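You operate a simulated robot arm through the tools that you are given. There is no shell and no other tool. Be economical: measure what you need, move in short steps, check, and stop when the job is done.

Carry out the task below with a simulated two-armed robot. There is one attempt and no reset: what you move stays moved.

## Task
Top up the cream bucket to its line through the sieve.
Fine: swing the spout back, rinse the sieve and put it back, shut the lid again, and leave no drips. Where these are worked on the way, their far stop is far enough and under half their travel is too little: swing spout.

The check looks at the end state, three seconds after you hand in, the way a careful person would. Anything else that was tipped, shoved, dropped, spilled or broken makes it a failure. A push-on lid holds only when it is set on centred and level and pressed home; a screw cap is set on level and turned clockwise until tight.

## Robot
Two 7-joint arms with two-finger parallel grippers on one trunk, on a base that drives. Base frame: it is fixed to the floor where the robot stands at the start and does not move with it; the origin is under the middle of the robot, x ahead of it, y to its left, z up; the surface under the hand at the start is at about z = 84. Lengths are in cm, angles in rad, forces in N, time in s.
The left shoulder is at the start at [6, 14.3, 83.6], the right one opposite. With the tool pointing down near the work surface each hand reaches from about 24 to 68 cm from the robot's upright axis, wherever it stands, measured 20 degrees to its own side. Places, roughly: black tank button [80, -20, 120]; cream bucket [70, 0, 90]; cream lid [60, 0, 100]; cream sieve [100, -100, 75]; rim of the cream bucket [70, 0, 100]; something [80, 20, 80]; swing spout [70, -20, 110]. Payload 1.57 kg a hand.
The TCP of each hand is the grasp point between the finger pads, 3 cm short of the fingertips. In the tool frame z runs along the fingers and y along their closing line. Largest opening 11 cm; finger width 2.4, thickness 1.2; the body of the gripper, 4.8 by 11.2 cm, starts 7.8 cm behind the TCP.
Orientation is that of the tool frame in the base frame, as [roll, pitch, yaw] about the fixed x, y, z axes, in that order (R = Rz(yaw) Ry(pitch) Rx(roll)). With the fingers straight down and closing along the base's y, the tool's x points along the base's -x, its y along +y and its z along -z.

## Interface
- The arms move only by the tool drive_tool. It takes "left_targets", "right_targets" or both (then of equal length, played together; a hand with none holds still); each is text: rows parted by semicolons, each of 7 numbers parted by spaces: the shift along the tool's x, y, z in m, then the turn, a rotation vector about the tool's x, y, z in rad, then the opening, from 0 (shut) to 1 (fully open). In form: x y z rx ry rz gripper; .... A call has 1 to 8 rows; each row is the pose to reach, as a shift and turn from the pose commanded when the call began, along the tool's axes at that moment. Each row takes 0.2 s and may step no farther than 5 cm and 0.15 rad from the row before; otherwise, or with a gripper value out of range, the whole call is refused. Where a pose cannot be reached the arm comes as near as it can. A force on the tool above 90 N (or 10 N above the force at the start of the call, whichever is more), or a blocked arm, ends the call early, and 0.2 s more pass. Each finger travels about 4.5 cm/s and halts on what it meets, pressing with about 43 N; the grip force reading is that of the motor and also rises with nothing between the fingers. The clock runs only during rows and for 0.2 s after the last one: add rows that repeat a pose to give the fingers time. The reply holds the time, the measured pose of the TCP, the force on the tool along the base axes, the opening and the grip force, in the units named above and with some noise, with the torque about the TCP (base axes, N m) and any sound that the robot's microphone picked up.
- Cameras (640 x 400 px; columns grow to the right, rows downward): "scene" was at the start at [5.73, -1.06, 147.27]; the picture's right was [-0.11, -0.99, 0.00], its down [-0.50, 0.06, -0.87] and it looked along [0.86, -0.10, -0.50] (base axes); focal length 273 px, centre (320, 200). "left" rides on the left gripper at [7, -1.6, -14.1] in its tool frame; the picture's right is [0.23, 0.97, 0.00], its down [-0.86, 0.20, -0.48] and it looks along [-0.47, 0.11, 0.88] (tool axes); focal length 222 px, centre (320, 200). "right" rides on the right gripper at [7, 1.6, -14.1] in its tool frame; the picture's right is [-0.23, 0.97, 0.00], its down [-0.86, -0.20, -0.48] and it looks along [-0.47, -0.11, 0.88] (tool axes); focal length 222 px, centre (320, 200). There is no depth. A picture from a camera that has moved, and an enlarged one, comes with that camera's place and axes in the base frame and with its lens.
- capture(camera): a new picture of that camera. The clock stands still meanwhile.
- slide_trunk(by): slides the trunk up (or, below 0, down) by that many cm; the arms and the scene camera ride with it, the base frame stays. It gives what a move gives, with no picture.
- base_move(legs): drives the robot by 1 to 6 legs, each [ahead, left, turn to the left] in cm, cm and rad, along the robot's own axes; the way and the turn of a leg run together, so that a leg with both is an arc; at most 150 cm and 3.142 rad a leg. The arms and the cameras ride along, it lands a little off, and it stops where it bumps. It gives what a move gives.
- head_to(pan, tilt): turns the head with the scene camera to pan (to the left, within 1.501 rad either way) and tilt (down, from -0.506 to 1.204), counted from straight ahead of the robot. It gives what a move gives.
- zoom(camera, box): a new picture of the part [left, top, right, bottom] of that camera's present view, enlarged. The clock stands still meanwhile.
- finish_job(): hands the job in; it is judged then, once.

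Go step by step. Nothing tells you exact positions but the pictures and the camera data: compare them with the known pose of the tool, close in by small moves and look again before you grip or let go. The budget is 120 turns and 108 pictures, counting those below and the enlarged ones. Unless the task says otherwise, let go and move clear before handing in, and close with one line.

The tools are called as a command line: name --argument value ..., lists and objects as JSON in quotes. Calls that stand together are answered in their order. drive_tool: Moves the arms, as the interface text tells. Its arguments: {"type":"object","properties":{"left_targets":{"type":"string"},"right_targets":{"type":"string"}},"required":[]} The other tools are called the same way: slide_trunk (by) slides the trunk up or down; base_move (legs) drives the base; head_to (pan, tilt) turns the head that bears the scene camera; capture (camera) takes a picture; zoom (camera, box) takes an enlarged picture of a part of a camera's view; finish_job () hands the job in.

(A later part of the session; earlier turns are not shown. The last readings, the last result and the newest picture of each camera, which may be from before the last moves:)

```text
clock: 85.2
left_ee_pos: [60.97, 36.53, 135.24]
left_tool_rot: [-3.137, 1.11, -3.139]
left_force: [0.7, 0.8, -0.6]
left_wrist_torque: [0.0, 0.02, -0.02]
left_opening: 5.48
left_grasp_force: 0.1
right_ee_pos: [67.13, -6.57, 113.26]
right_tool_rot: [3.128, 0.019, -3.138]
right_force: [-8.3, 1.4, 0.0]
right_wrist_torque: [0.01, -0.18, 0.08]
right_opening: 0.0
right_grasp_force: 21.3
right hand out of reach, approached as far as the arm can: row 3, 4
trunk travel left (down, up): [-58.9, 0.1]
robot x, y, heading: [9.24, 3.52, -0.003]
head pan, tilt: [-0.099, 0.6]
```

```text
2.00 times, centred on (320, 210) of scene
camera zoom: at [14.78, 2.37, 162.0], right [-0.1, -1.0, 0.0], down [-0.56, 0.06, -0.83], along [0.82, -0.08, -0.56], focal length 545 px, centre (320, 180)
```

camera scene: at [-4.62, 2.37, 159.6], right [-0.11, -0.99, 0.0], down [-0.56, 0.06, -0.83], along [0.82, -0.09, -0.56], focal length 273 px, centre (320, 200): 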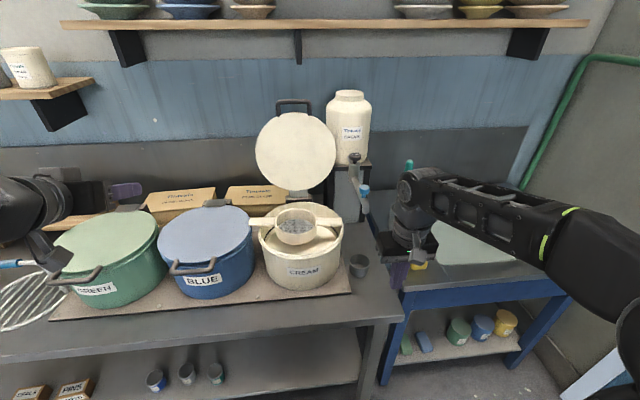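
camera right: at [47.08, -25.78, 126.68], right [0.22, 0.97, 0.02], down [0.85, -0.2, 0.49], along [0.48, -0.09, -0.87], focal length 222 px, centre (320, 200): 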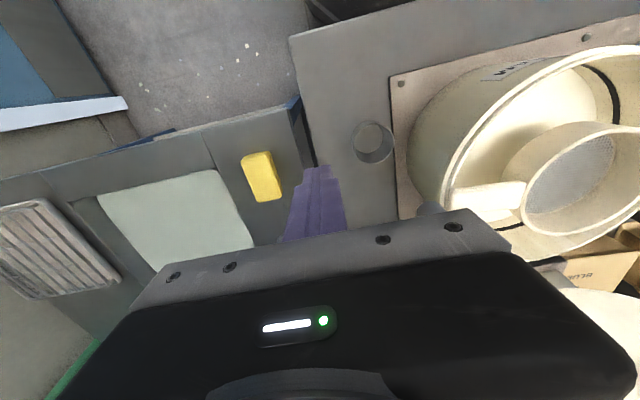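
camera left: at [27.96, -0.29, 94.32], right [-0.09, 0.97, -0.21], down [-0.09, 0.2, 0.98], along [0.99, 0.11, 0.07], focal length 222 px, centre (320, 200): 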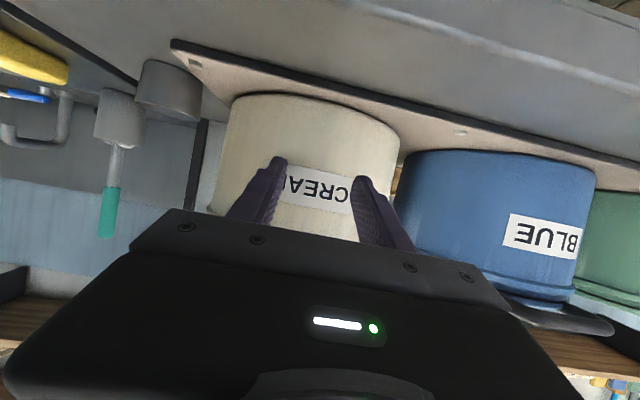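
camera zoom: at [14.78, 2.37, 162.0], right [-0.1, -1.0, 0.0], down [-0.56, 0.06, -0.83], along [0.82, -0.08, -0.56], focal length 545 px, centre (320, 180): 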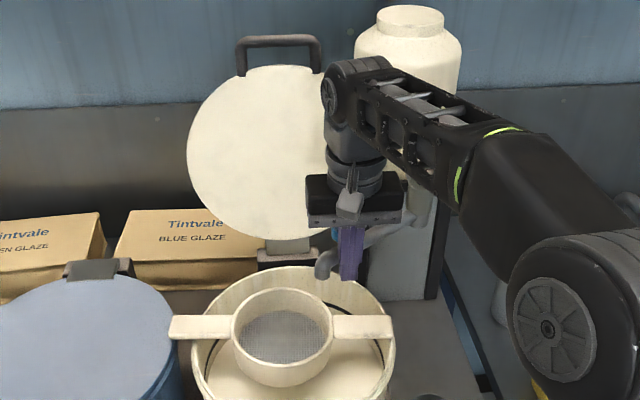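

capture --camera "right"

zoom --camera "scene" --box '[260, 200, 370, 310]'

```text
44 pictures are left
camera right: at [59.75, -5.28, 127.35], right [0.22, 0.97, 0.02], down [0.85, -0.2, 0.49], along [0.48, -0.09, -0.87], focal length 222 px, centre (320, 200)
```

right: 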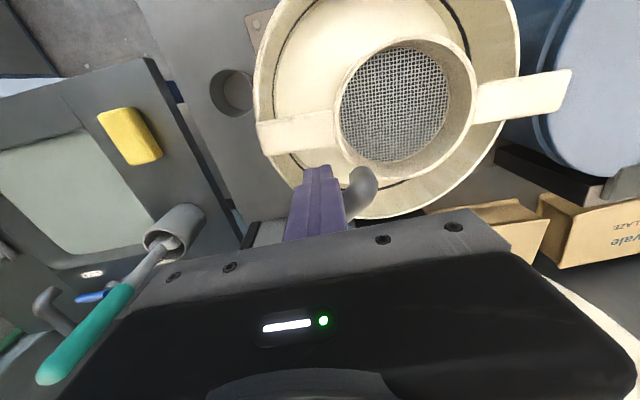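

```text
3.64 times, centred on (315, 255) of scene
camera zoom: at [14.78, 2.37, 162.0], right [-0.1, -1.0, 0.0], down [-0.56, 0.06, -0.83], along [0.82, -0.08, -0.56], focal length 992 px, centre (338, 0)
```

zoom: 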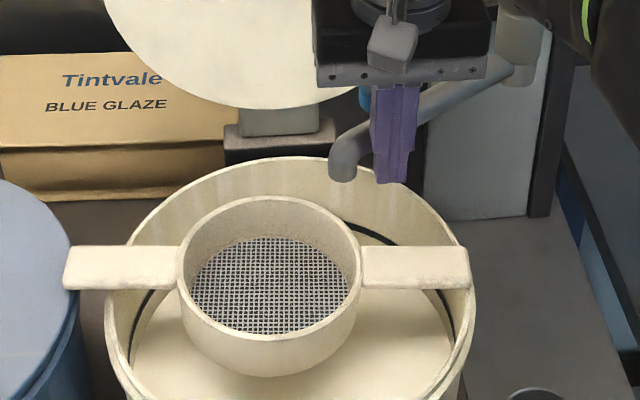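

Measured: the spout tip is at about (68,-3) and the sieve centre at about (64.2,3), so the stream would miss the ring. I'll nudge the sieve about 4 cm toward the tap by pushing on its front-left wall.

drive_tool --right_targets "0.04 0 0 0 0 0 0;0.08 0 0 0 0 0 0;0.12 0 0 0 0 0 0"

base_move --legs '[[0, 14.5, 0]]'

capture --camera "right"

```text
clock: 86.0
left_ee_pos: [60.91, 36.41, 135.28]
left_tool_rot: [-3.136, 1.111, 3.141]
left_force: [0.1, -0.1, -0.4]
left_wrist_torque: [-0.04, 0.04, -0.02]
left_opening: 5.5
left_grasp_force: 0.0
right_ee_pos: [55.08, -6.61, 113.05]
right_tool_rot: [3.128, 0.019, -3.138]
right_force: [-0.9, -0.2, -0.1]
right_wrist_torque: [0.01, -0.05, -0.03]
right_opening: 0.0
right_grasp_force: 21.5
trunk travel left (down, up): [-58.9, 0.1]
robot x, y, heading: [9.39, 3.24, 0.001]
head pan, tilt: [-0.099, 0.6]
```

```text
clock: 87.3
left_ee_pos: [61.05, 51.29, 135.12]
left_tool_rot: [-3.132, 1.11, -3.137]
left_force: [-0.3, 0.5, 0.8]
left_wrist_torque: [0.0, 0.0, -0.06]
left_opening: 5.5
left_grasp_force: 0.0
right_ee_pos: [55.13, 8.28, 113.01]
right_tool_rot: [3.13, 0.016, -3.137]
right_force: [-0.7, 0.5, 0.3]
right_wrist_torque: [-0.01, -0.01, -0.01]
right_opening: 0.0
right_grasp_force: 20.9
trunk travel left (down, up): [-58.9, 0.1]
robot x, y, heading: [9.41, 18.21, 0.001]
head pan, tilt: [-0.099, 0.6]
```

```text
42 pictures are left
camera right: at [47.83, 9.58, 127.08], right [0.22, 0.97, 0.02], down [0.85, -0.2, 0.49], along [0.48, -0.1, -0.87], focal length 222 px, centre (320, 200)
```

right: 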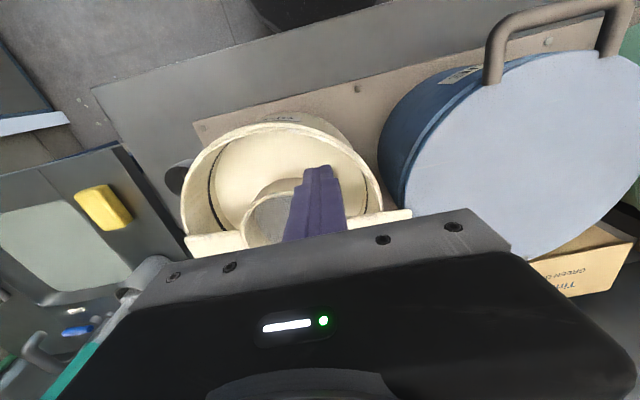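

drive_tool --right_targets "-0.009 -0.008 0.03 0 0 0 0;-0.009 -0.008 0.065 0 0 0 0;-0.009 -0.008 0.097 0 0 0 0;-0.02 -0.014 0.097 0 0 0 0;-0.032 -0.021 0.097 0 0 0 0;-0.044 -0.028 0.097 0 0 0 0;-0.054 -0.034 0.097 0 0 0 0"

zoom --camera "scene" --box '[280, 180, 430, 310]'

```text
clock: 88.9
left_ee_pos: [61.03, 51.08, 135.11]
left_tool_rot: [-3.136, 1.11, 3.141]
left_force: [0.0, -0.4, -1.1]
left_wrist_torque: [-0.01, 0.01, -0.02]
left_opening: 5.49
left_grasp_force: 0.0
right_ee_pos: [60.8, 5.07, 103.39]
right_tool_rot: [3.129, 0.018, -3.141]
right_force: [0.6, -0.1, 0.1]
right_wrist_torque: [0.01, 0.01, 0.02]
right_opening: 0.01
right_grasp_force: 21.6
trunk travel left (down, up): [-58.9, 0.1]
robot x, y, heading: [9.55, 17.95, -0.001]
head pan, tilt: [-0.099, 0.6]
```

```text
3.08 times, centred on (355, 245) of scene
camera zoom: at [14.93, 17.04, 162.0], right [-0.1, -1.0, 0.0], down [-0.56, 0.06, -0.82], along [0.82, -0.08, -0.57], focal length 839 px, centre (212, 62)
```

zoom: 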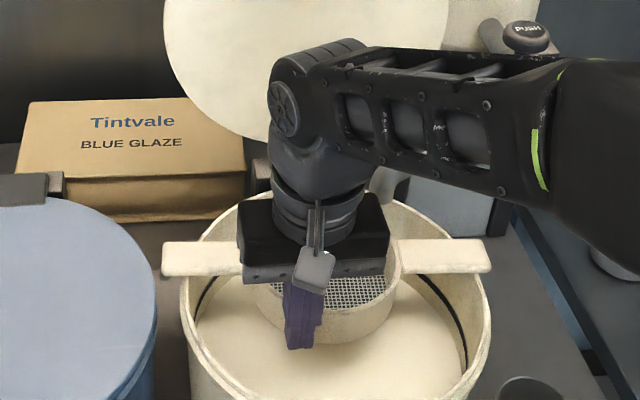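

drive_tool --right_targets "0.01 0.003 0 0 0 0 0;0.01 0.003 -0.04 0 0 0 0;0.02 0.003 -0.08 0 0 0 0;0.06 0.003 -0.09 0 0 0 0;0.1 0.003 -0.09 0 0 0 0"

zoom --camera "scene" --box '[280, 180, 430, 310]'

```text
clock: 90.1
left_ee_pos: [60.93, 51.02, 135.19]
left_tool_rot: [-3.136, 1.11, 3.141]
left_force: [-0.6, -0.8, -0.2]
left_wrist_torque: [0.06, -0.01, 0.01]
left_opening: 5.49
left_grasp_force: 0.0
right_ee_pos: [50.66, 5.24, 112.01]
right_tool_rot: [3.128, 0.022, -3.141]
right_force: [0.0, -0.1, -0.1]
right_wrist_torque: [0.02, -0.02, -0.02]
right_opening: 0.0
right_grasp_force: 20.7
trunk travel left (down, up): [-58.9, 0.1]
robot x, y, heading: [9.54, 18.1, 0.001]
head pan, tilt: [-0.099, 0.6]
```

```text
3.08 times, centred on (355, 245) of scene
camera zoom: at [14.8, 17.02, 162.0], right [-0.1, -1.0, 0.0], down [-0.56, 0.06, -0.83], along [0.82, -0.08, -0.56], focal length 839 px, centre (212, 62)
```

zoom: 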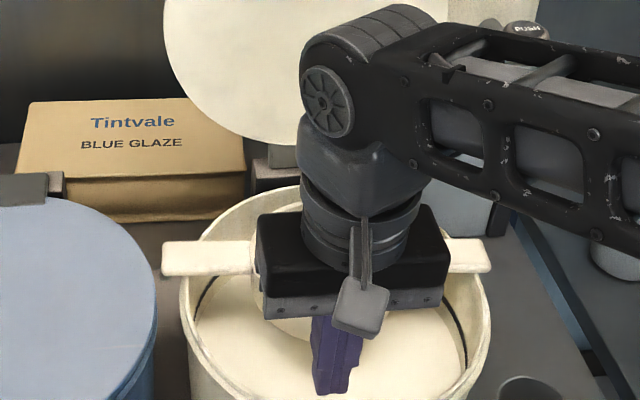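

base_move --legs '[[0, -17, 0]]'

zoom --camera "scene" --box '[220, 160, 400, 320]'

capture --camera "right"

```text
clock: 91.6
left_ee_pos: [61.16, 34.18, 135.31]
left_tool_rot: [-3.138, 1.111, 3.142]
left_force: [-0.3, 1.2, 0.5]
left_wrist_torque: [0.02, 0.0, 0.04]
left_opening: 5.5
left_grasp_force: 0.0
right_ee_pos: [50.63, -11.97, 112.06]
right_tool_rot: [3.128, 0.016, -3.138]
right_force: [0.3, 0.2, -0.1]
right_wrist_torque: [0.03, 0.03, -0.02]
right_opening: 0.0
right_grasp_force: 20.9
trunk travel left (down, up): [-58.9, 0.1]
robot x, y, heading: [9.61, 1.51, 0.001]
head pan, tilt: [-0.099, 0.6]
```

```text
2.50 times, centred on (310, 240) of scene
camera zoom: at [14.92, -0.02, 162.0], right [-0.1, -1.0, 0.0], down [-0.56, 0.06, -0.82], along [0.82, -0.08, -0.57], focal length 682 px, centre (345, 100)
```

zoom: 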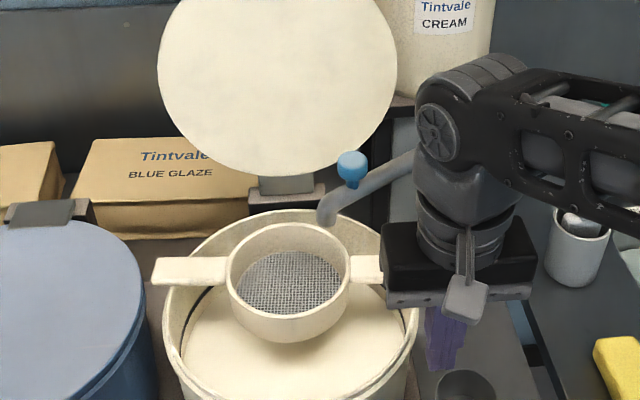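

```text
38 pictures are left
camera right: at [43.37, -10.53, 126.04], right [0.22, 0.97, 0.02], down [0.85, -0.2, 0.49], along [0.48, -0.09, -0.87], focal length 222 px, centre (320, 200)
```

right: 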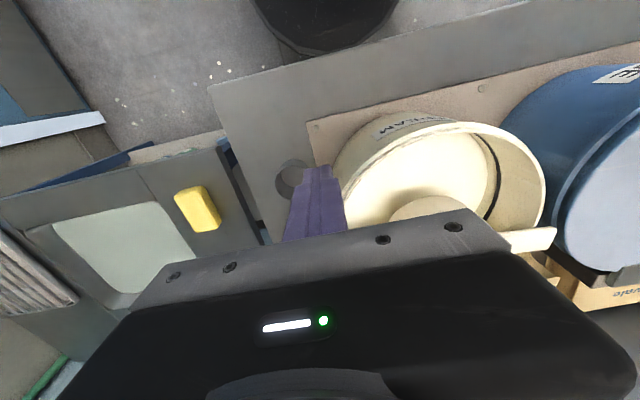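

The sieve centre is now at about (67.6,1.2) and the tip at (67.3,-2.9), so the stream falls inside the ring. I'll swing the spout slightly farther for margin.

base_move --legs '[[3, 0, 0]]'

drive_tool --right_targets "-0.044 0 0 0 0 0 0;-0.084 0.01 0 0 0 0 0;-0.119 0.03 0 0 0 0 0;-0.144 0.047 0 0 0 0 0;-0.161 0.062 0 0 0 0 0;-0.168 0.067 0 0 0 0 0"

zoom --camera "scene" --box '[220, 160, 400, 320]'

```text
clock: 92.4
left_ee_pos: [64.22, 34.26, 135.13]
left_tool_rot: [-3.136, 1.108, -3.14]
left_force: [0.5, 0.3, -0.1]
left_wrist_torque: [-0.01, 0.05, -0.04]
left_opening: 5.51
left_grasp_force: 0.0
right_ee_pos: [53.88, -11.86, 112.03]
right_tool_rot: [3.128, 0.016, -3.137]
right_force: [1.1, 0.5, 0.4]
right_wrist_torque: [0.02, 0.07, 0.01]
right_opening: 0.0
right_grasp_force: 21.4
trunk travel left (down, up): [-58.9, 0.1]
robot x, y, heading: [12.19, 0.96, 0.004]
head pan, tilt: [-0.099, 0.6]
```

```text
clock: 93.6
left_ee_pos: [62.89, 33.66, 135.64]
left_tool_rot: [-3.141, 1.117, 3.132]
left_force: [-0.5, 1.1, -1.1]
left_wrist_torque: [-0.03, 0.03, -0.06]
left_opening: 5.51
left_grasp_force: 0.0
right_ee_pos: [67.05, -7.57, 112.35]
right_tool_rot: [-3.126, -0.026, 3.132]
right_force: [-50.7, -26.8, 19.8]
right_wrist_torque: [1.11, -1.85, 0.43]
right_opening: 0.0
right_grasp_force: 21.1
trunk travel left (down, up): [-58.9, 0.1]
robot x, y, heading: [12.05, 0.8, -0.008]
head pan, tilt: [-0.099, 0.6]
stopped in row 6 (right hand): the force on the tool passed its limit at 110 N (the readings are from after the stop); the commanded pose is now the measured one
```

```text
2.50 times, centred on (310, 240) of scene
camera zoom: at [16.34, -0.22, 162.11], right [-0.1, -0.99, 0.0], down [-0.56, 0.06, -0.83], along [0.83, -0.09, -0.56], focal length 682 px, centre (345, 100)
```

zoom: 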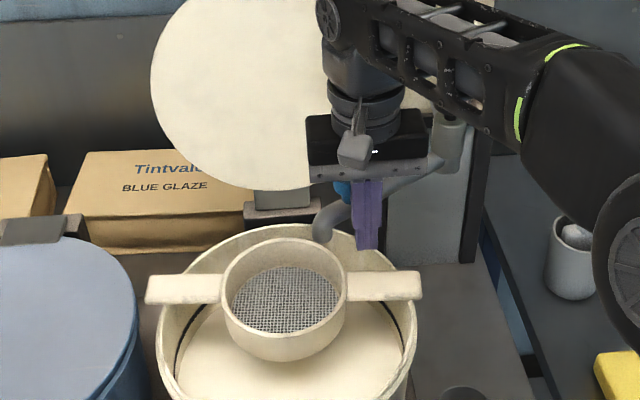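

The spout is at its far stop, above the sieve ring. Next I retreat and tilt the right tool forward to press the button from above.

drive_tool --right_targets "0.02 -0.02 0 0 0 0 0;0.06 -0.04 0 0 0 0 0;0.1 -0.06 0 0 0 0 0"

base_move --legs '[[-14, 0, 0]]'

drive_tool --right_targets "-0.02 0 0 0 -0.14 0 0;-0.04 0 0 0 -0.28 0 0;-0.06 0 0 0 -0.42 0 0;-0.08 0 0 0 -0.56 0 0;-0.1 0 0 0 -0.7 0 0;-0.12 0 -0.02 0 -0.83 0 0;-0.14 0 -0.04 0 -0.96 0 0;-0.16 0 -0.06 0 -1.07 0 0"

```text
clock: 94.4
left_ee_pos: [63.84, 33.88, 135.14]
left_tool_rot: [-3.137, 1.109, 3.137]
left_force: [-0.3, 0.1, -0.5]
left_wrist_torque: [0.0, -0.02, 0.01]
left_opening: 5.5
left_grasp_force: 0.0
right_ee_pos: [58.33, -12.75, 111.84]
right_tool_rot: [-3.135, -0.021, 3.137]
right_force: [-0.4, -0.7, -0.7]
right_wrist_torque: [0.04, 0.0, -0.02]
right_opening: 0.01
right_grasp_force: 21.3
trunk travel left (down, up): [-58.9, 0.1]
robot x, y, heading: [12.25, 0.78, -0.004]
head pan, tilt: [-0.099, 0.6]
```

```text
clock: 95.8
left_ee_pos: [49.81, 34.0, 135.23]
left_tool_rot: [-3.136, 1.112, 3.139]
left_force: [0.4, -0.6, 0.1]
left_wrist_torque: [-0.03, -0.04, -0.02]
left_opening: 5.53
left_grasp_force: 0.1
right_ee_pos: [44.35, -12.69, 112.0]
right_tool_rot: [-3.133, -0.019, 3.137]
right_force: [0.0, -0.9, -0.8]
right_wrist_torque: [0.0, -0.06, 0.0]
right_opening: 0.0
right_grasp_force: 21.7
trunk travel left (down, up): [-58.9, 0.1]
robot x, y, heading: [-1.75, 0.97, -0.002]
head pan, tilt: [-0.099, 0.6]
```

```text
clock: 97.6
left_ee_pos: [50.19, 33.98, 135.18]
left_tool_rot: [-3.135, 1.112, 3.137]
left_force: [0.3, -0.8, 0.6]
left_wrist_torque: [0.02, 0.01, 0.02]
left_opening: 5.49
left_grasp_force: 0.0
right_ee_pos: [60.59, -12.72, 117.39]
right_tool_rot: [-3.127, 1.048, -3.132]
right_force: [0.6, 0.2, 0.6]
right_wrist_torque: [0.0, 0.03, 0.0]
right_opening: 0.0
right_grasp_force: 21.0
trunk travel left (down, up): [-58.9, 0.1]
robot x, y, heading: [-1.67, 1.34, -0.008]
head pan, tilt: [-0.099, 0.6]
```

drive_tool --right_targets "-0.037 -0.029 -0.022 0 0 0 0;-0.075 -0.058 -0.043 0 0 0 0;-0.09 -0.058 -0.017 0 0 0 0;-0.105 -0.058 0.009 0 0 0 0"

base_move --legs '[[6, 0, 0.006]]'

zoom --camera "scene" --box '[240, 100, 440, 280]'

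capture --camera "right"

```text
refused: row 1 steps farther than a row can; nothing moved
```

```text
clock: 98.5
left_ee_pos: [56.14, 34.29, 134.93]
left_tool_rot: [-3.136, 1.109, -3.139]
left_force: [0.7, -0.7, -0.3]
left_wrist_torque: [0.01, 0.02, -0.02]
left_opening: 5.51
left_grasp_force: 0.0
right_ee_pos: [66.94, -12.44, 117.32]
right_tool_rot: [-3.124, 1.048, -3.125]
right_force: [0.9, -0.4, -0.6]
right_wrist_torque: [0.01, 0.0, 0.01]
right_opening: 0.01
right_grasp_force: 21.7
trunk travel left (down, up): [-58.9, 0.1]
robot x, y, heading: [4.1, 0.76, -0.003]
head pan, tilt: [-0.099, 0.6]
```

```text
2.22 times, centred on (340, 190) of scene
camera zoom: at [10.18, 0.13, 161.99], right [-0.1, -1.0, 0.0], down [-0.56, 0.05, -0.82], along [0.82, -0.08, -0.57], focal length 606 px, centre (276, 222)
```

zoom: 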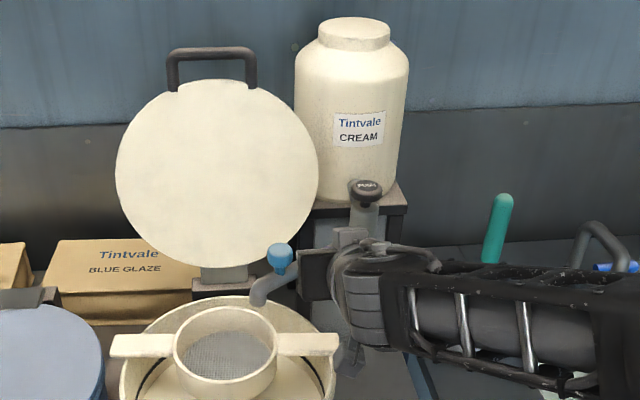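

```text
35 pictures are left
camera right: at [51.11, -10.94, 118.4], right [0.11, 0.98, 0.19], down [0.01, -0.19, 0.98], along [0.99, -0.11, -0.03], focal length 222 px, centre (320, 200)
```

right: 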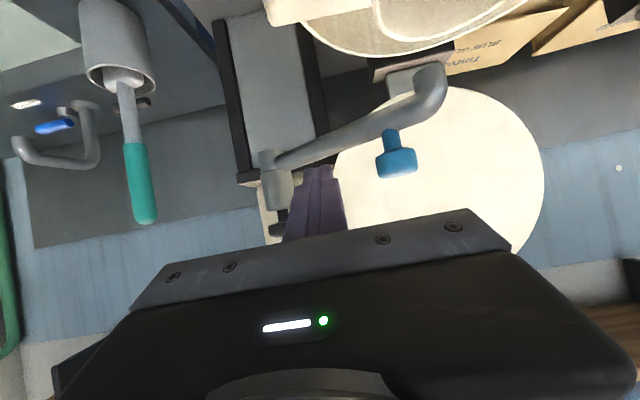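

drive_tool --right_targets "-0.037 0 -0.022 0 0 0 0;-0.075 0 -0.043 0 0 0 0;-0.075 -0.04 -0.043 0 0 0 0;-0.08 -0.061 -0.035 0 0 0 0;-0.098 -0.061 -0.005 0 0 0 0;-0.115 -0.061 0.026 0 0 0 0;-0.115 -0.061 0.026 0 0 0 0"

zoom --camera "scene" --box '[260, 120, 420, 280]'

capture --camera "right"

```text
clock: 100.1
left_ee_pos: [55.83, 34.21, 135.13]
left_tool_rot: [-3.138, 1.109, -3.14]
left_force: [0.2, -0.1, 0.0]
left_wrist_torque: [-0.02, -0.04, -0.01]
left_opening: 5.49
left_grasp_force: 0.1
right_ee_pos: [74.74, -18.5, 126.27]
right_tool_rot: [-3.127, 1.051, -3.124]
right_force: [-0.4, 0.1, 0.2]
right_wrist_torque: [-0.02, 0.01, -0.02]
right_opening: 0.0
right_grasp_force: 20.7
trunk travel left (down, up): [-58.9, 0.1]
robot x, y, heading: [4.67, 1.11, 0.004]
head pan, tilt: [-0.099, 0.6]
```

```text
2.50 times, centred on (340, 200) of scene
camera zoom: at [9.85, 0.11, 162.0], right [-0.1, -1.0, 0.0], down [-0.56, 0.05, -0.83], along [0.82, -0.08, -0.56], focal length 682 px, centre (270, 200)
```

zoom: 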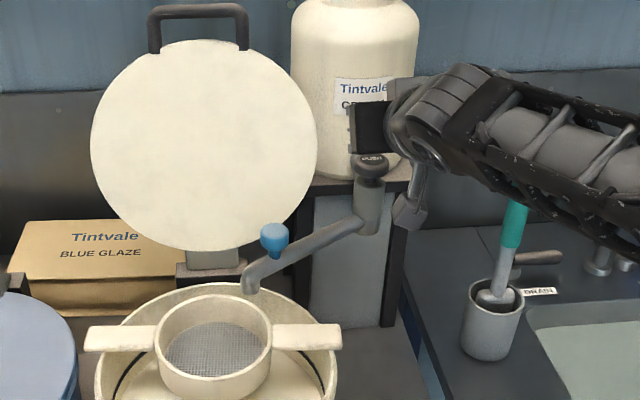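

```text
33 pictures are left
camera right: at [58.95, -17.03, 127.28], right [0.11, 0.98, 0.19], down [0.01, -0.19, 0.98], along [0.99, -0.11, -0.03], focal length 222 px, centre (320, 200)
```

right: 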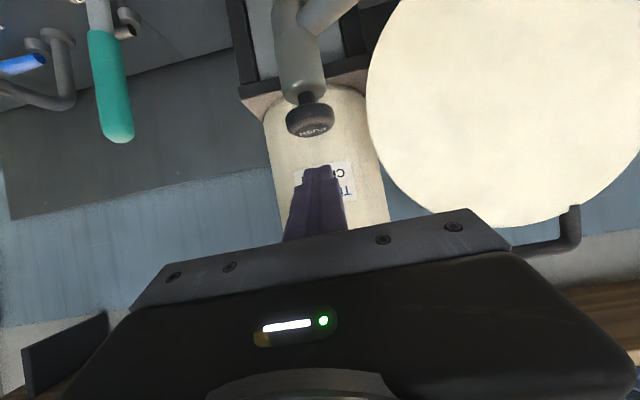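

The fingertip is directly above the PUSH button. I'll press down gently.

drive_tool --right_targets "0.013 -0.002 0.0075 0 0 0 0;0.0235 -0.002 0.0135 0 0 0 0;0.0285 -0.002 0.0165 0 0 0 0;0.033 -0.002 0.019 0 0 0 0"

zoom --camera "scene" --box '[260, 120, 420, 280]'

```text
clock: 101.1
left_ee_pos: [56.0, 34.32, 135.17]
left_tool_rot: [-3.137, 1.109, -3.138]
left_force: [-0.1, -0.6, 0.5]
left_wrist_torque: [0.02, -0.03, -0.03]
left_opening: 5.5
left_grasp_force: 0.1
right_ee_pos: [74.64, -18.68, 122.36]
right_tool_rot: [-3.127, 1.053, -3.125]
right_force: [0.9, -0.8, 3.2]
right_wrist_torque: [0.0, -0.1, -0.03]
right_opening: 0.0
right_grasp_force: 21.2
trunk travel left (down, up): [-58.9, 0.1]
robot x, y, heading: [4.63, 0.83, 0.009]
head pan, tilt: [-0.099, 0.6]
```

```text
2.50 times, centred on (340, 200) of scene
camera zoom: at [9.92, 0.13, 162.01], right [-0.1, -1.0, 0.0], down [-0.56, 0.05, -0.83], along [0.82, -0.08, -0.56], focal length 682 px, centre (270, 200)
```

zoom: 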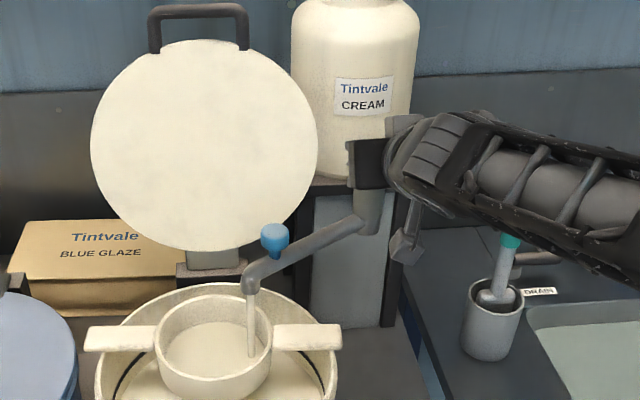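

Cream is flowing through the sieve. I'll hold and watch the level.

drive_tool --right_targets "0 0 0 0 0 0 0;0 0 0 0 0 0 0;0 0 0 0 0 0 0;0 0 0 0 0 0 0"

zoom --camera "scene" --box '[270, 200, 360, 310]'

```text
clock: 102.1
left_ee_pos: [55.96, 34.31, 135.27]
left_tool_rot: [-3.136, 1.11, -3.14]
left_force: [0.4, 0.8, 0.0]
left_wrist_torque: [-0.02, 0.0, 0.02]
left_opening: 5.49
left_grasp_force: 0.1
right_ee_pos: [74.65, -18.64, 122.31]
right_tool_rot: [-3.126, 1.05, -3.126]
right_force: [2.1, -1.5, 6.6]
right_wrist_torque: [-0.04, -0.2, -0.04]
right_opening: 0.01
right_grasp_force: 21.0
trunk travel left (down, up): [-58.9, 0.1]
robot x, y, heading: [4.57, 1.06, 0.003]
head pan, tilt: [-0.099, 0.6]
```

```text
3.64 times, centred on (315, 255) of scene
camera zoom: at [9.9, 0.11, 162.0], right [-0.1, -1.0, 0.0], down [-0.56, 0.05, -0.83], along [0.82, -0.08, -0.56], focal length 992 px, centre (338, 0)
```

zoom: 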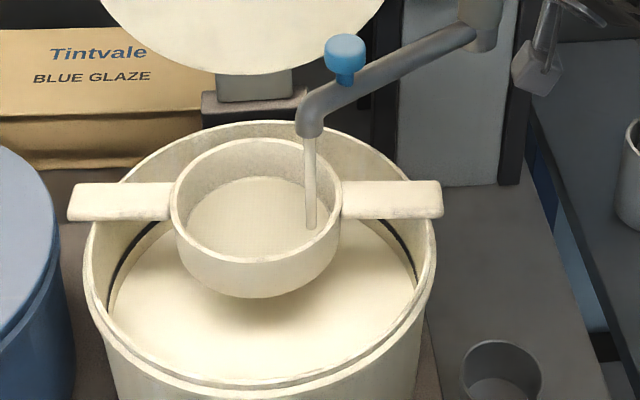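

drive_tool --right_targets "0 0 0 0 0 0 0;0 0 0 0 0 0 0;0 0 0 0 0 0 0;0 0 0 0 0 0 0;0 0 0 0 0 0 0"

zoom --camera "scene" --box '[270, 220, 360, 310]'

```text
clock: 103.3
left_ee_pos: [55.92, 34.3, 135.18]
left_tool_rot: [-3.135, 1.11, -3.14]
left_force: [-0.2, 0.0, 0.2]
left_wrist_torque: [0.0, 0.03, 0.0]
left_opening: 5.52
left_grasp_force: 0.1
right_ee_pos: [74.65, -18.72, 122.31]
right_tool_rot: [-3.126, 1.048, -3.123]
right_force: [1.4, -2.1, 6.5]
right_wrist_torque: [-0.03, -0.24, 0.01]
right_opening: 0.03
right_grasp_force: 21.4
trunk travel left (down, up): [-58.9, 0.1]
robot x, y, heading: [4.07, 0.5, -0.001]
head pan, tilt: [-0.099, 0.6]
```

```text
4.44 times, centred on (315, 265) of scene
camera zoom: at [9.89, 0.11, 162.0], right [-0.1, -1.0, 0.0], down [-0.56, 0.05, -0.83], along [0.82, -0.08, -0.56], focal length 1212 px, centre (342, -89)
```

zoom: 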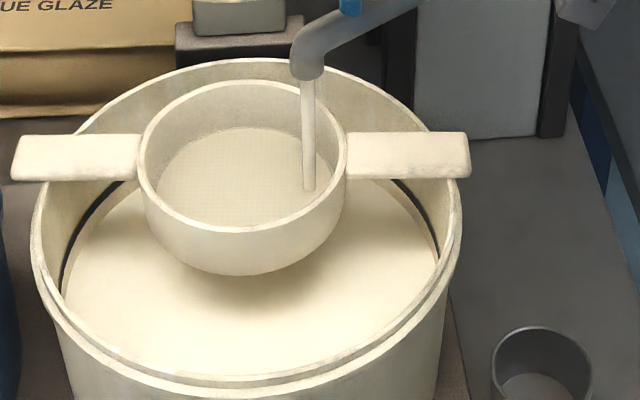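

zoom --camera "scene" --box '[325, 250, 370, 300]'

```text
8.00 times, centred on (348, 275) of scene
camera zoom: at [9.89, 0.11, 162.0], right [-0.1, -1.0, 0.0], down [-0.56, 0.05, -0.83], along [0.82, -0.08, -0.56], focal length 2181 px, centre (100, -400)
```

zoom: 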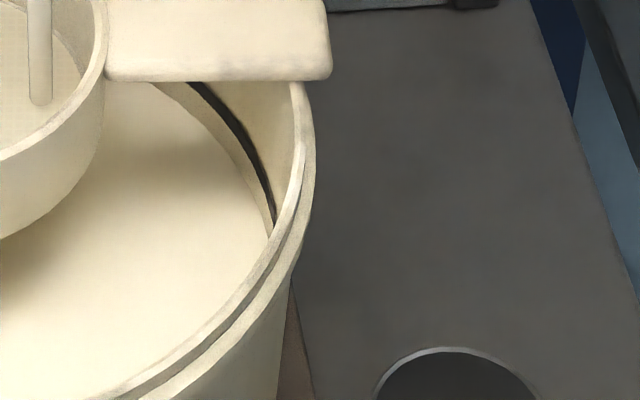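

drive_tool --right_targets "0 0 0 0 0 0 0;0 0 0 0 0 0 0;0 0 0 0 0 0 0;0 0 0 0 0 0 0"

zoom --camera "scene" --box '[325, 250, 370, 300]'

```text
clock: 104.3
left_ee_pos: [55.95, 34.26, 135.22]
left_tool_rot: [-3.136, 1.11, -3.141]
left_force: [-0.5, -0.8, 0.3]
left_wrist_torque: [0.01, 0.02, -0.01]
left_opening: 5.49
left_grasp_force: 0.1
right_ee_pos: [74.85, -18.65, 122.37]
right_tool_rot: [-3.126, 1.048, -3.124]
right_force: [3.2, -1.3, 7.3]
right_wrist_torque: [-0.05, -0.23, -0.04]
right_opening: 0.0
right_grasp_force: 20.8
trunk travel left (down, up): [-58.9, 0.1]
robot x, y, heading: [4.26, 1.05, 0.005]
head pan, tilt: [-0.099, 0.6]
```

```text
8.00 times, centred on (348, 275) of scene
camera zoom: at [9.89, 0.12, 162.0], right [-0.1, -1.0, 0.0], down [-0.56, 0.05, -0.83], along [0.82, -0.08, -0.56], focal length 2181 px, centre (100, -400)
```

zoom: 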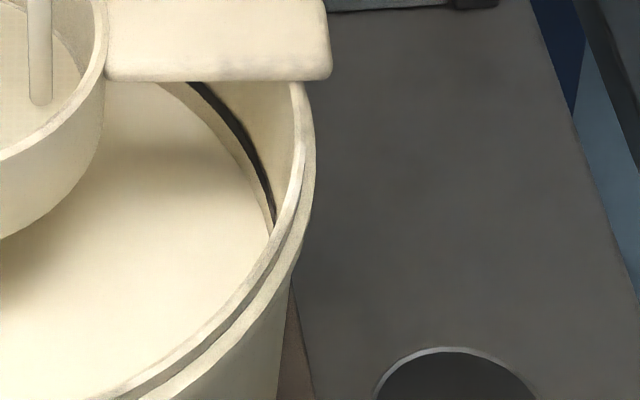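

It rises about 0.6 cm/s with roughly 0.5 cm to go. I'll hold briefly, release and re-measure.

drive_tool --right_targets "0 0 0 0 0 0 0;-0.01 0 -0.006 0 0 0 0;-0.022 0 -0.013 0 0 0 0;-0.022 0 -0.013 0 0 0 0;-0.022 0 -0.013 0 0 0 0;-0.022 0 -0.013 0 0 0 0;-0.022 0 -0.013 0 0 0 0;-0.022 0 -0.013 0 0 0 0"

zoom --camera "scene" --box '[325, 250, 370, 300]'

zoom --camera "scene" --box '[270, 200, 360, 310]'

```text
clock: 106.1
left_ee_pos: [56.0, 34.37, 135.12]
left_tool_rot: [-3.137, 1.111, -3.139]
left_force: [-0.8, 0.3, -0.1]
left_wrist_torque: [-0.03, 0.0, -0.02]
left_opening: 5.49
left_grasp_force: 0.1
right_ee_pos: [74.73, -18.61, 124.88]
right_tool_rot: [-3.126, 1.05, -3.123]
right_force: [0.7, -0.2, -0.3]
right_wrist_torque: [0.0, 0.02, 0.0]
right_opening: 0.01
right_grasp_force: 20.8
trunk travel left (down, up): [-58.9, 0.1]
robot x, y, heading: [4.53, 0.95, -0.003]
head pan, tilt: [-0.099, 0.6]
```

```text
8.00 times, centred on (348, 275) of scene
camera zoom: at [9.93, 0.12, 162.0], right [-0.1, -1.0, 0.0], down [-0.56, 0.05, -0.83], along [0.82, -0.08, -0.56], focal length 2181 px, centre (100, -400)
```

zoom: 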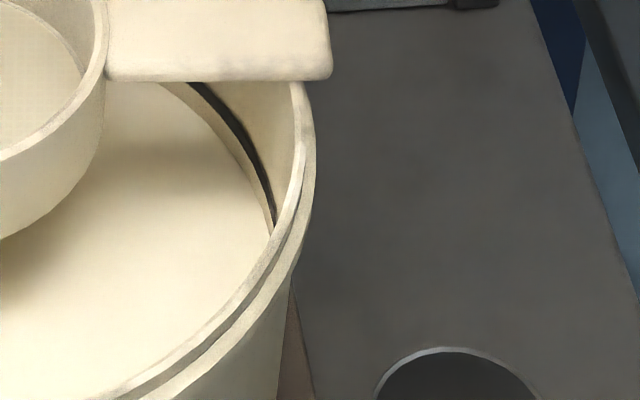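

```text
3.64 times, centred on (315, 255) of scene
camera zoom: at [9.93, 0.12, 162.0], right [-0.1, -1.0, 0.0], down [-0.56, 0.05, -0.83], along [0.82, -0.08, -0.56], focal length 992 px, centre (338, 0)
```

zoom: 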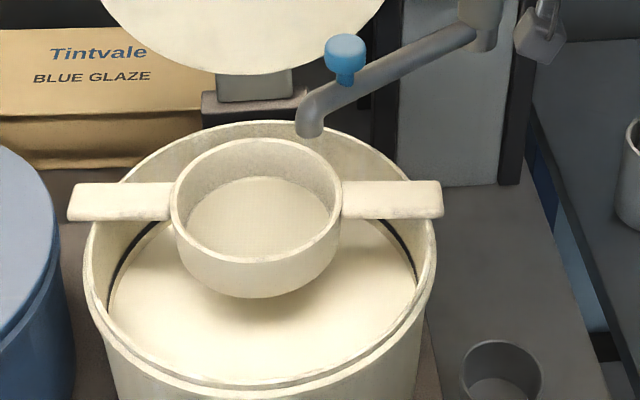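

About 0.4 cm is left to the line. I'll give one more short press.

drive_tool --right_targets "0.022 0 0.013 0 0 0 0;0.022 0 0.013 0 0 0 0;0.022 0 0.013 0 0 0 0;0 0 0 0 0 0 0;0 0 0 0 0 0 0;0 0 0 0 0 0 0;0 0 0 0 0 0 0;0 0 0 0 0 0 0"

zoom --camera "scene" --box '[325, 250, 370, 300]'

```text
clock: 107.9
left_ee_pos: [56.05, 34.25, 135.18]
left_tool_rot: [-3.136, 1.109, -3.14]
left_force: [0.9, -0.2, -0.5]
left_wrist_torque: [0.02, 0.01, -0.02]
left_opening: 5.5
left_grasp_force: 0.1
right_ee_pos: [74.68, -18.57, 124.88]
right_tool_rot: [-3.124, 1.048, -3.125]
right_force: [0.8, -0.4, -0.4]
right_wrist_torque: [0.01, 0.03, 0.04]
right_opening: 0.0
right_grasp_force: 20.9
trunk travel left (down, up): [-58.9, 0.1]
robot x, y, heading: [4.64, 0.96, 0.006]
head pan, tilt: [-0.099, 0.6]
```

```text
8.00 times, centred on (348, 275) of scene
camera zoom: at [9.92, 0.12, 162.0], right [-0.1, -1.0, 0.0], down [-0.56, 0.05, -0.83], along [0.82, -0.08, -0.56], focal length 2181 px, centre (100, -400)
```

zoom: 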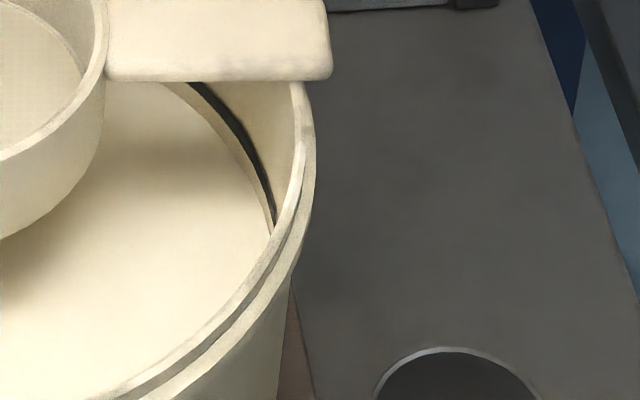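

zoom --camera "scene" --box '[342, 258, 364, 282]'

```text
16.00 times, centred on (353, 270) of scene
camera zoom: at [9.92, 0.12, 162.0], right [-0.1, -1.0, 0.0], down [-0.56, 0.05, -0.83], along [0.82, -0.08, -0.56], focal length 4363 px, centre (-208, -920)
```

zoom: 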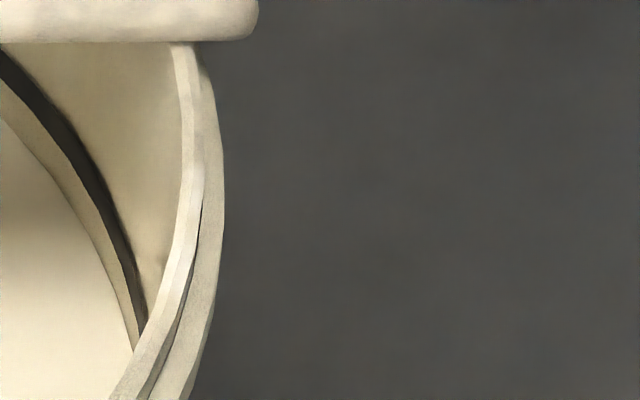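

The gap to the line's lower edge is about 0.6 cm. I'll press a bit longer and measure with the same deep zoom.

drive_tool --right_targets "0.022 0 0.013 0 0 0 0;0.022 0 0.013 0 0 0 0;0.022 0 0.013 0 0 0 0;0.022 0 0.013 0 0 0 0;0.022 0 0.013 0 0 0 0;0.022 0 0.013 0 0 0 0;0 0 0 0 0 0 0;0 0 0 0 0 0 0"

zoom --camera "scene" --box '[342, 258, 364, 282]'

```text
clock: 109.7
left_ee_pos: [55.97, 34.23, 135.09]
left_tool_rot: [-3.137, 1.11, -3.14]
left_force: [0.1, -0.7, -0.2]
left_wrist_torque: [-0.05, 0.02, 0.02]
left_opening: 5.51
left_grasp_force: 0.0
right_ee_pos: [74.79, -18.51, 124.78]
right_tool_rot: [-3.123, 1.045, -3.123]
right_force: [0.1, 0.1, -0.5]
right_wrist_torque: [-0.01, 0.01, 0.0]
right_opening: 0.02
right_grasp_force: 21.3
trunk travel left (down, up): [-58.9, 0.1]
robot x, y, heading: [4.03, 0.8, 0.004]
head pan, tilt: [-0.099, 0.6]
```

```text
16.00 times, centred on (353, 270) of scene
camera zoom: at [9.95, 0.12, 161.99], right [-0.1, -1.0, 0.0], down [-0.56, 0.05, -0.82], along [0.82, -0.08, -0.57], focal length 4363 px, centre (-208, -920)
```

zoom: 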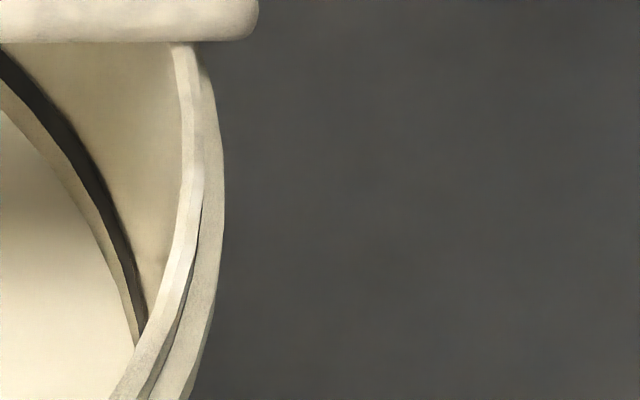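

The rate is about 0.25 cm per second of press. I'll hold about 2 s more.

drive_tool --right_targets "0.022 0 0.013 0 0 0 0;0.022 0 0.013 0 0 0 0;0.022 0 0.013 0 0 0 0;0.022 0 0.013 0 0 0 0;0.022 0 0.013 0 0 0 0;0.022 0 0.013 0 0 0 0;0.022 0 0.013 0 0 0 0;0.022 0 0.013 0 0 0 0"

drive_tool --right_targets "0 0 0 0 0 0 0;-0.022 0 -0.013 0 0 0 0;-0.022 0 -0.013 0 0 0 0;-0.022 0 -0.013 0 0 0 0"

zoom --camera "scene" --box '[342, 258, 364, 282]'

```text
clock: 111.5
left_ee_pos: [55.99, 34.24, 135.17]
left_tool_rot: [-3.136, 1.109, -3.141]
left_force: [0.5, 0.2, 0.0]
left_wrist_torque: [0.01, -0.01, 0.02]
left_opening: 5.5
left_grasp_force: 0.1
right_ee_pos: [74.73, -18.49, 122.4]
right_tool_rot: [-3.125, 1.05, -3.125]
right_force: [1.1, -1.6, 3.6]
right_wrist_torque: [-0.02, -0.13, 0.0]
right_opening: 0.0
right_grasp_force: 20.9
trunk travel left (down, up): [-58.9, 0.1]
robot x, y, heading: [4.71, 1.05, 0.003]
head pan, tilt: [-0.099, 0.6]
```

```text
clock: 112.5
left_ee_pos: [55.93, 34.32, 135.22]
left_tool_rot: [-3.136, 1.108, -3.139]
left_force: [-0.1, 0.7, -0.3]
left_wrist_torque: [0.02, 0.01, 0.03]
left_opening: 5.48
left_grasp_force: 0.0
right_ee_pos: [74.86, -18.59, 124.93]
right_tool_rot: [-3.126, 1.048, -3.125]
right_force: [0.1, -1.0, 0.0]
right_wrist_torque: [0.01, 0.0, 0.0]
right_opening: 0.0
right_grasp_force: 20.9
trunk travel left (down, up): [-58.9, 0.1]
robot x, y, heading: [4.48, 1.02, 0.006]
head pan, tilt: [-0.099, 0.6]
```

```text
16.00 times, centred on (353, 270) of scene
camera zoom: at [9.91, 0.13, 162.0], right [-0.1, -1.0, 0.0], down [-0.56, 0.05, -0.83], along [0.82, -0.08, -0.56], focal length 4363 px, centre (-208, -920)
```

zoom: 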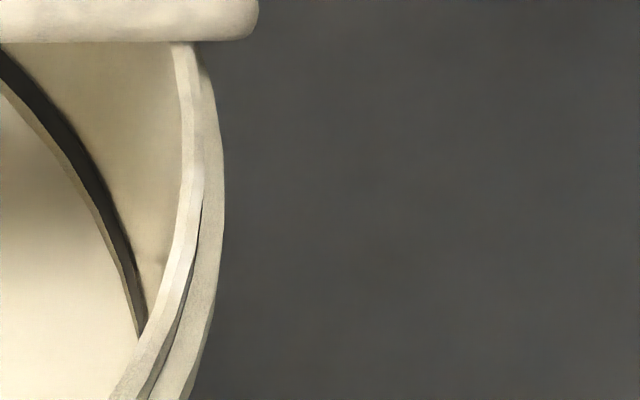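

drive_tool --right_targets "0.022 0 0.013 0 0 0 0;0.022 0 0.013 0 0 0 0;0.022 0 0.013 0 0 0 0;0.022 0 0.013 0 0 0 0;0.022 0 0.013 0 0 0 0;0.022 0 0.013 0 0 0 0;0.022 0 0.013 0 0 0 0;0.022 0 0.013 0 0 0 0"

drive_tool --right_targets "0 0 0 0 0 0 0;0 0 0 0 0 0 0;0 0 0 0 0 0 0;-0.022 0 -0.013 0 0 0 0;-0.022 0 -0.013 0 0 0 0;-0.022 0 -0.013 0 0 0 0"

zoom --camera "scene" --box '[342, 258, 364, 282]'

```text
clock: 114.3
left_ee_pos: [55.98, 34.33, 135.21]
left_tool_rot: [-3.137, 1.11, -3.14]
left_force: [-0.1, -0.6, -1.4]
left_wrist_torque: [0.01, 0.02, -0.01]
left_opening: 5.5
left_grasp_force: 0.0
right_ee_pos: [74.99, -18.66, 122.57]
right_tool_rot: [-3.124, 1.05, -3.123]
right_force: [0.9, 0.0, 3.5]
right_wrist_torque: [-0.02, -0.09, -0.01]
right_opening: 0.0
right_grasp_force: 21.1
trunk travel left (down, up): [-58.9, 0.1]
robot x, y, heading: [4.48, 1.31, 0.005]
head pan, tilt: [-0.099, 0.6]
```

```text
clock: 115.7
left_ee_pos: [55.88, 34.31, 135.16]
left_tool_rot: [-3.136, 1.108, -3.141]
left_force: [-0.8, 0.9, 0.9]
left_wrist_torque: [0.02, 0.0, 0.01]
left_opening: 5.49
left_grasp_force: 0.0
right_ee_pos: [74.88, -18.69, 125.08]
right_tool_rot: [-3.124, 1.047, -3.124]
right_force: [0.7, 0.3, 0.2]
right_wrist_torque: [0.0, 0.0, -0.05]
right_opening: 0.0
right_grasp_force: 21.8
trunk travel left (down, up): [-58.9, 0.1]
robot x, y, heading: [4.4, 1.31, 0.009]
head pan, tilt: [-0.099, 0.6]
```

```text
16.00 times, centred on (353, 270) of scene
camera zoom: at [9.9, 0.12, 162.0], right [-0.1, -1.0, 0.0], down [-0.56, 0.05, -0.83], along [0.82, -0.08, -0.56], focal length 4363 px, centre (-208, -920)
```

zoom: 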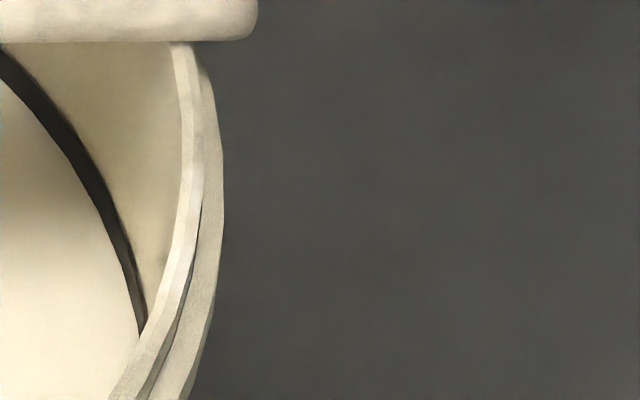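

The cream just touches the line. One last short press will bring it onto the line.

drive_tool --right_targets "0.022 0 0.013 0 0 0 0;0.022 0 0.013 0 0 0 0;0.022 0 0.013 0 0 0 0;0.022 0 0.013 0 0 0 0;0.022 0 0.013 0 0 0 0;0.022 0 0.013 0 0 0 0;0 0 0 0 0 0 0;0 0 0 0 0 0 0"

drive_tool --right_targets "0 0 -0.03 0 0 0 0;0 0 -0.07 0 0 0 0;-0.01 0 -0.11 0 0 0 0;-0.01 0 -0.11 0 0 0 0;-0.01 0 -0.11 0 0 0 0"

zoom --camera "scene" --box '[270, 200, 370, 310]'

```text
clock: 117.5
left_ee_pos: [56.02, 34.29, 135.14]
left_tool_rot: [-3.135, 1.109, -3.137]
left_force: [0.1, -0.1, 0.0]
left_wrist_torque: [0.0, 0.01, 0.01]
left_opening: 5.48
left_grasp_force: 0.0
right_ee_pos: [74.81, -18.62, 124.94]
right_tool_rot: [-3.125, 1.049, -3.123]
right_force: [-0.3, 0.2, 0.8]
right_wrist_torque: [-0.01, 0.0, -0.03]
right_opening: 0.0
right_grasp_force: 21.2
trunk travel left (down, up): [-58.9, 0.1]
robot x, y, heading: [4.29, 1.45, 0.001]
head pan, tilt: [-0.099, 0.6]
```

```text
clock: 118.7
left_ee_pos: [55.93, 34.28, 135.24]
left_tool_rot: [-3.137, 1.11, -3.14]
left_force: [1.1, 0.1, 0.6]
left_wrist_torque: [-0.04, 0.03, -0.01]
left_opening: 5.51
left_grasp_force: 0.1
right_ee_pos: [65.79, -18.81, 131.5]
right_tool_rot: [-3.126, 1.048, -3.123]
right_force: [0.3, 0.7, -0.5]
right_wrist_torque: [0.01, -0.05, -0.02]
right_opening: 0.0
right_grasp_force: 21.1
trunk travel left (down, up): [-58.9, 0.1]
robot x, y, heading: [4.32, 0.97, 0.005]
head pan, tilt: [-0.099, 0.6]
```

```text
3.64 times, centred on (320, 255) of scene
camera zoom: at [9.87, 0.12, 162.0], right [-0.1, -1.0, 0.0], down [-0.56, 0.05, -0.83], along [0.82, -0.08, -0.56], focal length 992 px, centre (320, 0)
```

zoom: 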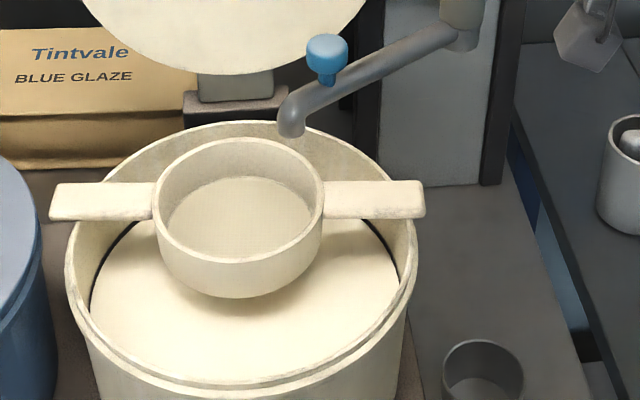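

The level is at the line. Now I'll swing the spout back, using the right finger pointed forward on the spout's left side.

base_move --legs '[[0, 10, 0]]'

drive_tool --right_targets "0.012 0.04 -0.02 0 0 0 0;0.022 0.08 -0.038 0 0 0 0;0.026 0.11 -0.045 0 0 0 0;0.056 0.118 -0.022 0 0 0 0;0.096 0.118 0 0 0 0 0;0.136 0.118 0.023 0 0 0 0;0.166 0.118 0.041 0 0 0 0"

zoom --camera "scene" --box '[270, 150, 430, 310]'

```text
clock: 119.9
left_ee_pos: [55.9, 44.25, 135.19]
left_tool_rot: [-3.136, 1.11, -3.138]
left_force: [-1.2, 0.1, -0.4]
left_wrist_torque: [-0.01, -0.01, -0.05]
left_opening: 5.51
left_grasp_force: 0.0
right_ee_pos: [65.81, -8.84, 131.37]
right_tool_rot: [-3.122, 1.048, -3.122]
right_force: [0.4, 0.1, -0.4]
right_wrist_torque: [-0.06, 0.0, -0.02]
right_opening: 0.0
right_grasp_force: 21.5
trunk travel left (down, up): [-58.9, 0.1]
robot x, y, heading: [3.99, 11.31, 0.006]
head pan, tilt: [-0.099, 0.6]
```

```text
clock: 121.5
left_ee_pos: [55.94, 44.22, 135.17]
left_tool_rot: [-3.135, 1.11, -3.138]
left_force: [0.7, -0.6, -0.4]
left_wrist_torque: [-0.02, -0.01, 0.03]
left_opening: 5.48
left_grasp_force: 0.1
right_ee_pos: [60.87, 2.86, 114.77]
right_tool_rot: [-3.126, 1.051, -3.124]
right_force: [1.1, 0.5, 0.5]
right_wrist_torque: [-0.02, -0.04, 0.03]
right_opening: 0.0
right_grasp_force: 20.8
trunk travel left (down, up): [-58.9, 0.1]
robot x, y, heading: [4.12, 10.76, 0.003]
head pan, tilt: [-0.099, 0.6]
```

```text
2.50 times, centred on (350, 230) of scene
camera zoom: at [9.95, 10.01, 162.0], right [-0.1, -1.0, 0.0], down [-0.56, 0.05, -0.82], along [0.82, -0.08, -0.57], focal length 682 px, centre (245, 125)
```

zoom: 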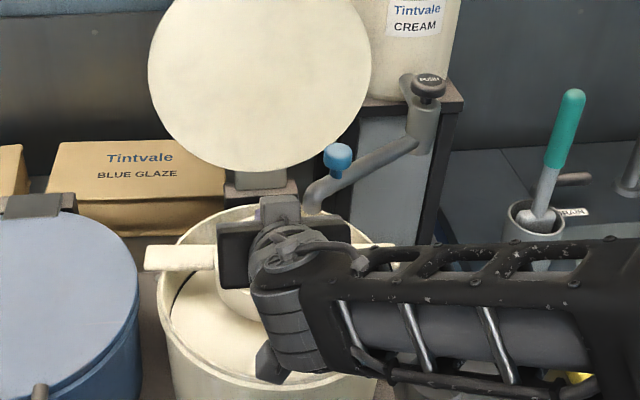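

drive_tool --right_targets "-0.013 0 0.033 0 0 0 0;-0.026 0 0.065 0 0 0 0;-0.026 -0.04 0.065 0 0 0 0;-0.026 -0.079 0.065 0 0 0 0;-0.019 -0.119 0.053 0 0 0 0;-0.0115 -0.154 0.04 0 0 0 0;-0.0065 -0.184 0.031 0 0 0 0;-0.0065 -0.199 0.031 0 0 0 0"

zoom --camera "scene" --box '[270, 150, 430, 310]'

```text
clock: 122.8
left_ee_pos: [55.41, 44.48, 135.26]
left_tool_rot: [-3.138, 1.111, -3.138]
left_force: [0.0, -0.6, -1.0]
left_wrist_torque: [0.03, 0.04, 0.11]
left_opening: 5.5
left_grasp_force: 0.2
right_ee_pos: [65.54, -6.62, 114.67]
right_tool_rot: [-3.134, 1.057, -3.062]
right_force: [-25.8, 23.9, 15.9]
right_wrist_torque: [-0.56, -0.41, -0.34]
right_opening: 0.0
right_grasp_force: 21.4
trunk travel left (down, up): [-58.9, 0.1]
robot x, y, heading: [4.15, 11.26, 0.004]
head pan, tilt: [-0.099, 0.6]
stopped in row 6 (right hand): the force on the tool passed its limit at 101 N (the readings are from after the stop); the commanded pose is now the measured one
```

```text
2.50 times, centred on (350, 230) of scene
camera zoom: at [9.39, 10.25, 162.04], right [-0.09, -1.0, 0.0], down [-0.56, 0.05, -0.83], along [0.82, -0.08, -0.56], focal length 682 px, centre (245, 125)
```

zoom: 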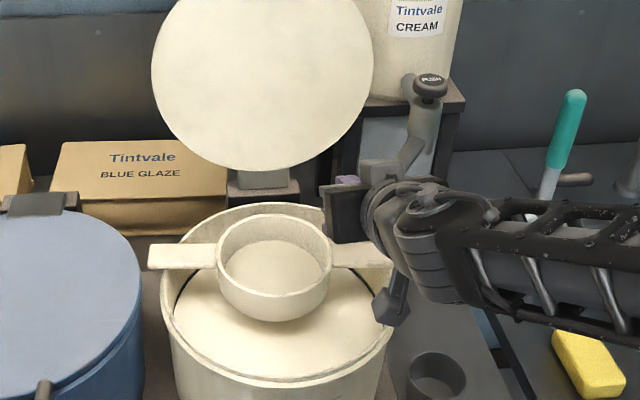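

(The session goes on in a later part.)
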